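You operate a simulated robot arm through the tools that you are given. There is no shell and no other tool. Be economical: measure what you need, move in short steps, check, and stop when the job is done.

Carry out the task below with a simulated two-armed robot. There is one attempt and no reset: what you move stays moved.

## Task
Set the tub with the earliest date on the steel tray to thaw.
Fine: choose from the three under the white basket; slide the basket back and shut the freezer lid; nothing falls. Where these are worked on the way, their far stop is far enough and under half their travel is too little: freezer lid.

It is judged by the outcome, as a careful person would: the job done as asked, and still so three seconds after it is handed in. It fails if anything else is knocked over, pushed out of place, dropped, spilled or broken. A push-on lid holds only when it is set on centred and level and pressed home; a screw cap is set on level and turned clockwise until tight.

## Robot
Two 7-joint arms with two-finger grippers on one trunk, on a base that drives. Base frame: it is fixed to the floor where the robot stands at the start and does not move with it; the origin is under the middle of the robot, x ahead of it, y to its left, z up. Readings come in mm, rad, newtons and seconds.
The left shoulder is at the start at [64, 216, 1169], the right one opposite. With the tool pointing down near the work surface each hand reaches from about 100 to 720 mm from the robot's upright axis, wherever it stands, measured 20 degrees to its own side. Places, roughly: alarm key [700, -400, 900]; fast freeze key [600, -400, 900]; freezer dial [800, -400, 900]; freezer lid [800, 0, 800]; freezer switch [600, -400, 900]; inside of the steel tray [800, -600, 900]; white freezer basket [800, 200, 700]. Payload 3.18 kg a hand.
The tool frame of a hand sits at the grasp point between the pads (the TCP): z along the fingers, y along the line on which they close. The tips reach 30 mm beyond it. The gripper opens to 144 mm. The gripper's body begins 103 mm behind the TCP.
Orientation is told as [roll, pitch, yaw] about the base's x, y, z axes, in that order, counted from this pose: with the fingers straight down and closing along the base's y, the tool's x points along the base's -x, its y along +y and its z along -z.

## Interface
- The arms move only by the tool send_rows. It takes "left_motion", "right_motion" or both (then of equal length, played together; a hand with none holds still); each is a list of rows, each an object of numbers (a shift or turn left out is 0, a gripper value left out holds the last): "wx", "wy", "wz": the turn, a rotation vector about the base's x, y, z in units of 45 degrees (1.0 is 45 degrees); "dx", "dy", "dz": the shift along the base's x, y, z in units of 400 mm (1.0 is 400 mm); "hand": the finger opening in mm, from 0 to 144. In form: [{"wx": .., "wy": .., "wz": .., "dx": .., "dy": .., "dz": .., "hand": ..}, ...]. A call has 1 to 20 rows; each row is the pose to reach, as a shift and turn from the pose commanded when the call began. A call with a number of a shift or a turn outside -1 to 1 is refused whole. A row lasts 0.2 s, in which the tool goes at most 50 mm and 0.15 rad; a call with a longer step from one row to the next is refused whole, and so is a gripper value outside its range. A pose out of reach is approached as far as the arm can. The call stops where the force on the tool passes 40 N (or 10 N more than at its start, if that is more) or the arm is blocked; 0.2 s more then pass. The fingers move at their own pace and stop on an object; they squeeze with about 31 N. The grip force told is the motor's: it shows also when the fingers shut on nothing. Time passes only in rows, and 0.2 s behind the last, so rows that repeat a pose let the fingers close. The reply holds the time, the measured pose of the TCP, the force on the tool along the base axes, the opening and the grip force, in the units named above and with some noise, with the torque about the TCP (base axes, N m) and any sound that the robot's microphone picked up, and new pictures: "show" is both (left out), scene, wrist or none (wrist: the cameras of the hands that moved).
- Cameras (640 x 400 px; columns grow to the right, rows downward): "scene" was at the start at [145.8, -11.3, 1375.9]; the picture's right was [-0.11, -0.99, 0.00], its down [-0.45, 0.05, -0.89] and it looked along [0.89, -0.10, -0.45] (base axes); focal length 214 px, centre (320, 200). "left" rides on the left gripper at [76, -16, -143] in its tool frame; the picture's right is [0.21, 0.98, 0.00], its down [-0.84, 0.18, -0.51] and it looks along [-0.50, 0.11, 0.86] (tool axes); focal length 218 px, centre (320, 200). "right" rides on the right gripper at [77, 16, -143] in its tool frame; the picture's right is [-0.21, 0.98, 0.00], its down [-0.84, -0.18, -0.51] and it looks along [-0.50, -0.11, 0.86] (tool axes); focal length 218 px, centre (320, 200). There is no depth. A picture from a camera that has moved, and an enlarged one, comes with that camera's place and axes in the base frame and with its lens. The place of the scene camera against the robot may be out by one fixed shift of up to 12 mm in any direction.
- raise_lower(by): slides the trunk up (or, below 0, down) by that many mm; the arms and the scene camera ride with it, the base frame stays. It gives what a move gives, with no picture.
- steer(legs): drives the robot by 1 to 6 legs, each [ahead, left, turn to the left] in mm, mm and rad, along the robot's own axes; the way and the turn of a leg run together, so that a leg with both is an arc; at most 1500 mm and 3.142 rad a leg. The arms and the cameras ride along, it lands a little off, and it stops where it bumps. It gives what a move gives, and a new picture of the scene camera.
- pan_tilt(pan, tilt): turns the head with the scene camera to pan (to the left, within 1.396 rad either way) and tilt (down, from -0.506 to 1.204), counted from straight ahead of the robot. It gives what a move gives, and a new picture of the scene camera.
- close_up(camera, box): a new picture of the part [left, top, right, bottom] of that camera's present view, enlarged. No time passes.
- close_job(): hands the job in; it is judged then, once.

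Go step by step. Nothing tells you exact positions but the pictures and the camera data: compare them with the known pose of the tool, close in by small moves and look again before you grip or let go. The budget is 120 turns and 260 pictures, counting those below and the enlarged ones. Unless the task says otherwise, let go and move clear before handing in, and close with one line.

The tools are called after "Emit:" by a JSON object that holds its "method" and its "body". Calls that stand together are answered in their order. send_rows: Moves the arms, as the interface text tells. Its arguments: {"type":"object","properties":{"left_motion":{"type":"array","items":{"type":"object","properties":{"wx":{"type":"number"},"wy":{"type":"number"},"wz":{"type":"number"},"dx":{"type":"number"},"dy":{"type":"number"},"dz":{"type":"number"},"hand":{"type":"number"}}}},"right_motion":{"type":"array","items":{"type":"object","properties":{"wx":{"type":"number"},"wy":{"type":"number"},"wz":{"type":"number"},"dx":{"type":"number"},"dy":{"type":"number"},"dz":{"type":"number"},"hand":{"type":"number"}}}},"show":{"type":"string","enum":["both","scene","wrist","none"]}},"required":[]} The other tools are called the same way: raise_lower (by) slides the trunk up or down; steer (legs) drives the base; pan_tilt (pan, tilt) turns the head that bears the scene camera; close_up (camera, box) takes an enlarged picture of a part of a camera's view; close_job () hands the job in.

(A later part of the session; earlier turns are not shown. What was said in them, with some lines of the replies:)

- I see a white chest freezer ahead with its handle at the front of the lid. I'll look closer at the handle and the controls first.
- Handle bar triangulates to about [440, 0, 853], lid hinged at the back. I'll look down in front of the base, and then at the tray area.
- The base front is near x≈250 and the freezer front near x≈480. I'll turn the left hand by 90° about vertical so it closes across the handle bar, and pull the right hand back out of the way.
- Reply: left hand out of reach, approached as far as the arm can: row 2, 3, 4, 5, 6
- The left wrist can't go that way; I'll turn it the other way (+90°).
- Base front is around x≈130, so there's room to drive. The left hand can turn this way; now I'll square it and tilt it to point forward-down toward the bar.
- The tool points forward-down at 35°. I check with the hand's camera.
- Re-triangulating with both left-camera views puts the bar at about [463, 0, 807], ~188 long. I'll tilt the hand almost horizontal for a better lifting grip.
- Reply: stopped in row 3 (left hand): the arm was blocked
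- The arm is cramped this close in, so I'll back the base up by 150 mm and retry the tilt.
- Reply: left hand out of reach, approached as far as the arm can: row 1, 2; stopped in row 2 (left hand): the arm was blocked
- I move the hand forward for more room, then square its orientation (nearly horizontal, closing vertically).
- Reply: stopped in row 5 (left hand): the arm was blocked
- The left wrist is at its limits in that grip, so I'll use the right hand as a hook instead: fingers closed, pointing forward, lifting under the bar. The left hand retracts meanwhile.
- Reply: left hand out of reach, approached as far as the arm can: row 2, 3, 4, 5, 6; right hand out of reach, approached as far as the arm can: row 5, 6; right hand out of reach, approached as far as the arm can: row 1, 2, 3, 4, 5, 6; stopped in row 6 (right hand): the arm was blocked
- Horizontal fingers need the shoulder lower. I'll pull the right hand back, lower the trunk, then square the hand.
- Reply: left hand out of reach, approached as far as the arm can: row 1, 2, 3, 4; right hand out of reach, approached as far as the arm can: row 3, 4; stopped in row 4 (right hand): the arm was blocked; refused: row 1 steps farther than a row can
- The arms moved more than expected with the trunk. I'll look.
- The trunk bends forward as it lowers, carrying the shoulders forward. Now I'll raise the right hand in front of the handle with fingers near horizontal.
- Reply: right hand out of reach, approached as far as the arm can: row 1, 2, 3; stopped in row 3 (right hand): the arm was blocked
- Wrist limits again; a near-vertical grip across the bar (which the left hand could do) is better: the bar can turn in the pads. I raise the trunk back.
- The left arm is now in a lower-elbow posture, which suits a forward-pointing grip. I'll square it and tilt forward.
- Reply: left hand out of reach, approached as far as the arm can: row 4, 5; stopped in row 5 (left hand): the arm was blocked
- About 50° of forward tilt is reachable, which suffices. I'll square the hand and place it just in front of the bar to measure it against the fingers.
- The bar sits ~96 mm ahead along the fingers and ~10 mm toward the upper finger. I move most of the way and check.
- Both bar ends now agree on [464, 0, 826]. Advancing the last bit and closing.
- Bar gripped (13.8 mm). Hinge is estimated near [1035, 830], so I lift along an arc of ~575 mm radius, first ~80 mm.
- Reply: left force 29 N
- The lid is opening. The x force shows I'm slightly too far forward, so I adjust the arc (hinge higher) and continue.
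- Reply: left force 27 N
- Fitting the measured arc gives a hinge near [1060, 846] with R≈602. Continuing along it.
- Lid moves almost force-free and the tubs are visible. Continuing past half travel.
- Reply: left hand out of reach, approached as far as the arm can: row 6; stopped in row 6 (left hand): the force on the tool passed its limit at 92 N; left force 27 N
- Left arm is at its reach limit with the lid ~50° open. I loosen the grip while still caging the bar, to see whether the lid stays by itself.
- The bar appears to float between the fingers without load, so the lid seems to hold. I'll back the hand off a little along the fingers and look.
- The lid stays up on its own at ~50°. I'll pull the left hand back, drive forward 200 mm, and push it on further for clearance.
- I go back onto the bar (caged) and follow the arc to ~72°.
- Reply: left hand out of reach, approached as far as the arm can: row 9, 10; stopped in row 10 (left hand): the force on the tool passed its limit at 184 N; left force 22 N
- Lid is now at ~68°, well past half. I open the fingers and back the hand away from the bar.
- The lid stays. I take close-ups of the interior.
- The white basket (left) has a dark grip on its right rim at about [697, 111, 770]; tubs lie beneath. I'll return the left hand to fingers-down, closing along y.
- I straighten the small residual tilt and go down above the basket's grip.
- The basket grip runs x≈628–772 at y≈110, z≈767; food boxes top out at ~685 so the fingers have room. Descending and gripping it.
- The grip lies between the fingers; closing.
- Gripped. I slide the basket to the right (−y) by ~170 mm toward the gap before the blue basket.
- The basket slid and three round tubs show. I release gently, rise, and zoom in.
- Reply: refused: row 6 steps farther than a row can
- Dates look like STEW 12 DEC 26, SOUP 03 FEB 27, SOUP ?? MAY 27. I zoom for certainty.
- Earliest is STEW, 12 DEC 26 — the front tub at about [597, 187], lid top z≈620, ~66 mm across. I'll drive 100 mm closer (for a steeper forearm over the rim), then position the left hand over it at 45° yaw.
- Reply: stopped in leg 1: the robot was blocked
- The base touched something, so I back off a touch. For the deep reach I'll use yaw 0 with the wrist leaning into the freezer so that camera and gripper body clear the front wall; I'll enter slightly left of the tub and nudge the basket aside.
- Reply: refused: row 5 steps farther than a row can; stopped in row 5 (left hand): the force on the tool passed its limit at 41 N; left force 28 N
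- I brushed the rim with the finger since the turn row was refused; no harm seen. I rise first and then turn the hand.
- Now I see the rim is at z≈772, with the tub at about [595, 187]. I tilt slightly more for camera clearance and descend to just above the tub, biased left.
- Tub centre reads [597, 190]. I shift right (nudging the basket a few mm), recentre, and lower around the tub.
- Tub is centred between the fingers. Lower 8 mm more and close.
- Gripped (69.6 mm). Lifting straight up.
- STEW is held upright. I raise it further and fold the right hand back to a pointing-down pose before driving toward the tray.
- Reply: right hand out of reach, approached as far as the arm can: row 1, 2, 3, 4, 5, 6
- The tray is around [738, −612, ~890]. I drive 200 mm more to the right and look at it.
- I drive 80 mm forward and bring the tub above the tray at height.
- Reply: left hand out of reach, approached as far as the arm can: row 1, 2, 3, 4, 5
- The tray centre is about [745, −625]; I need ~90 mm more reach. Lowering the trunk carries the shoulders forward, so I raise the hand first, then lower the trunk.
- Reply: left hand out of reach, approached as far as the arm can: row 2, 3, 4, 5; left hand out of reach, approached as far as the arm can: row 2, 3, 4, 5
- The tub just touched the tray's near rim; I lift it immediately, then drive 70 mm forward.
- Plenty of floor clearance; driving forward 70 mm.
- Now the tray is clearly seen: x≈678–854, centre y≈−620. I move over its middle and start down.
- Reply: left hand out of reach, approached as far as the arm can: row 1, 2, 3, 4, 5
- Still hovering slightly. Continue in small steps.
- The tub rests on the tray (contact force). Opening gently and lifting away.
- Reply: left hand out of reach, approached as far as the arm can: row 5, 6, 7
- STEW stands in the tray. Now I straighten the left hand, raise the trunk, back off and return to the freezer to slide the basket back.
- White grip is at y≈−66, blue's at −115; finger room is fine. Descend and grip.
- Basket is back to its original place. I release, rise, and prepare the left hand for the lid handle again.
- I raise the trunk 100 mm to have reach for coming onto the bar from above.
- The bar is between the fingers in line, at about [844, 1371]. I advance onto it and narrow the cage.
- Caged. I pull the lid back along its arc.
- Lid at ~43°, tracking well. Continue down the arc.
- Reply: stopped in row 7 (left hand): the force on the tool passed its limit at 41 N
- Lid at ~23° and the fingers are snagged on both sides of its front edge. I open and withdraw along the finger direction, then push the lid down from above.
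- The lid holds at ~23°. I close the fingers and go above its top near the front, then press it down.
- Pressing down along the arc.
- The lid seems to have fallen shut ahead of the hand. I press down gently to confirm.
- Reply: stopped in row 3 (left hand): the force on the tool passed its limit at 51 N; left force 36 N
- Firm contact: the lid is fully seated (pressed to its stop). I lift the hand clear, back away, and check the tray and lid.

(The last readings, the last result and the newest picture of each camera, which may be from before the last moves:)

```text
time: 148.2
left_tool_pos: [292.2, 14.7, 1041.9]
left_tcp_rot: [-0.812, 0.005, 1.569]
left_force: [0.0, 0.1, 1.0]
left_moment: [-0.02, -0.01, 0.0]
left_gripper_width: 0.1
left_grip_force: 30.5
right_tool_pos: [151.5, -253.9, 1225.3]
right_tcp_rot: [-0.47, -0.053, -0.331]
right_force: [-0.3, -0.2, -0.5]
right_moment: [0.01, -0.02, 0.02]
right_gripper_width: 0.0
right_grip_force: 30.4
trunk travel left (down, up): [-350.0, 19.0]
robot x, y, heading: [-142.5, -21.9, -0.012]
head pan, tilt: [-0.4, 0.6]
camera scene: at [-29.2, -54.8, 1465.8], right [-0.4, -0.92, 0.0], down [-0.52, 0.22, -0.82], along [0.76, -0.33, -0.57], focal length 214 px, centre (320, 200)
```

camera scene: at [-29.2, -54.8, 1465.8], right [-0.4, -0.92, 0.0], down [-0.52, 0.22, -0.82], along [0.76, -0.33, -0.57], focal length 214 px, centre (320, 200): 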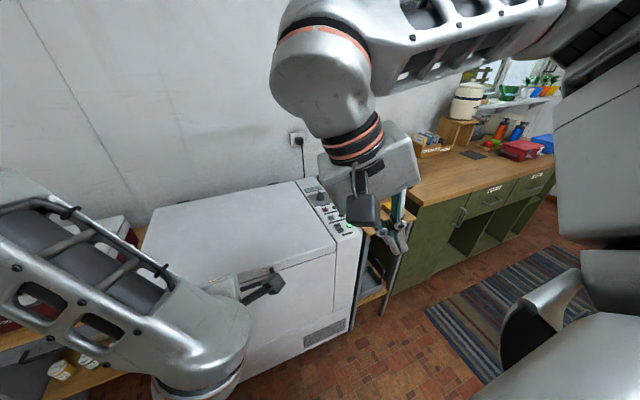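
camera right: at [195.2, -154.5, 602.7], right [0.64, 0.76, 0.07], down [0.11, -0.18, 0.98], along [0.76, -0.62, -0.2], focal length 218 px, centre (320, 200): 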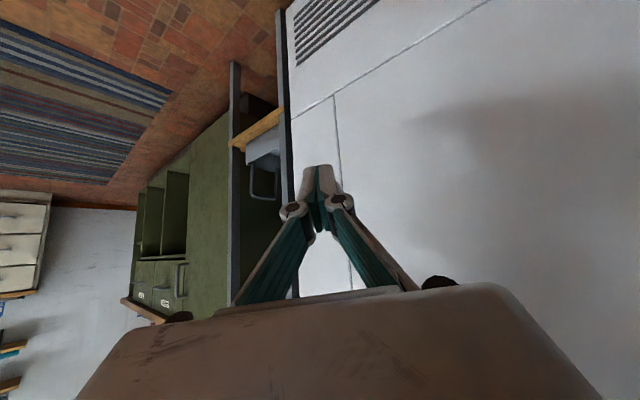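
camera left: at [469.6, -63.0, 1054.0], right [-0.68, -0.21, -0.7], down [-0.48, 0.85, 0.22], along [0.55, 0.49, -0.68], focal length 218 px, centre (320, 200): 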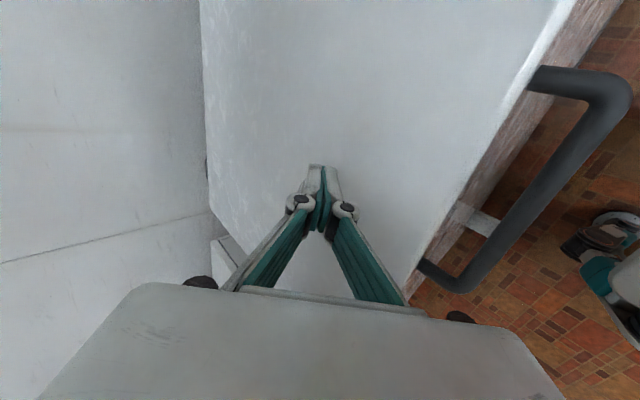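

The lid is shut and flush. The right hand hides the tray, so I shift right for a last look at the tub.

Emit:
{"method": "steer", "body": {"legs": [[0, -350, 0]]}}

Emit:
{"method": "pan_tilt", "body": {"pan": -0.05, "tilt": 0.6}}

Emit:
{"method": "close_up", "body": {"camera": "scene", "box": [160, 120, 480, 320]}}

```text
time: 151.9
left_tool_pos: [289.4, -340.9, 1043.0]
left_tcp_rot: [-0.814, 0.004, 1.57]
left_force: [0.5, 0.8, -0.2]
left_moment: [0.01, -0.02, -0.02]
left_gripper_width: 0.1
left_grip_force: 30.9
right_tool_pos: [149.2, -608.0, 1226.3]
right_tcp_rot: [-0.469, -0.052, -0.329]
right_force: [0.2, 0.9, 0.1]
right_moment: [0.0, -0.03, -0.01]
right_gripper_width: 0.0
right_grip_force: 30.2
trunk travel left (down, up): [-350.0, 19.0]
robot x, y, heading: [-149.2, -370.7, -0.004]
head pan, tilt: [-0.4, 0.6]
camera scene: at [-32.4, -408.9, 1465.8], right [-0.4, -0.92, 0.0], down [-0.52, 0.22, -0.83], along [0.76, -0.33, -0.56], focal length 214 px, centre (320, 200)
```

scene: 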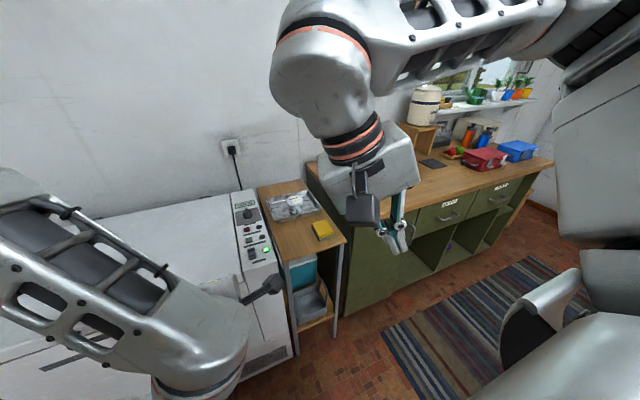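

```text
time: 152.7
left_tool_pos: [289.5, -339.5, 1043.6]
left_tcp_rot: [-0.813, 0.006, 1.568]
left_force: [0.3, 0.2, 0.2]
left_moment: [0.0, 0.0, -0.03]
left_gripper_width: 0.2
left_grip_force: 30.9
right_tool_pos: [148.2, -607.8, 1226.4]
right_tcp_rot: [-0.469, -0.053, -0.33]
right_force: [-0.3, 1.0, 1.0]
right_moment: [0.02, 0.02, -0.01]
right_gripper_width: 0.0
right_grip_force: 30.5
trunk travel left (down, up): [-350.0, 19.0]
robot x, y, heading: [-147.1, -372.6, -0.009]
head pan, tilt: [-0.051, 0.6]
camera scene: at [-25.3, -378.8, 1465.8], right [-0.06, -1.0, 0.0], down [-0.56, 0.03, -0.83], along [0.82, -0.05, -0.56], focal length 214 px, centre (320, 200)
```

scene: 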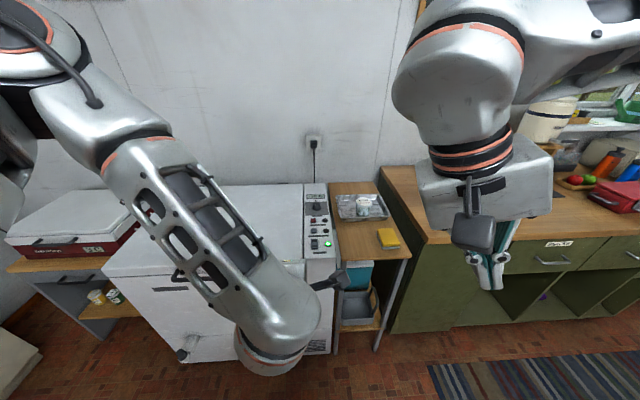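

```text
2.00 times, centred on (320, 220) of scene
camera zoom: at [-25.3, -378.8, 1465.8], right [-0.06, -1.0, 0.0], down [-0.56, 0.03, -0.83], along [0.82, -0.05, -0.56], focal length 429 px, centre (320, 160)
```

zoom: 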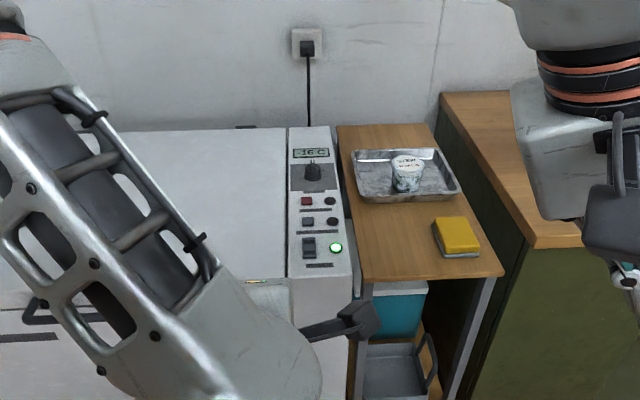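

The tub stands upright in the tray, the lid is shut and both hands are clear, so I hand the job in.

Emit:
{"method": "close_job", "body": {}}

```text
The job is handed in.
```

The STEW tub (12 DEC 26, the earliest date of the three) is upright on the steel tray. The white basket is back where it was, the freezer lid is shut, and nothing fell.
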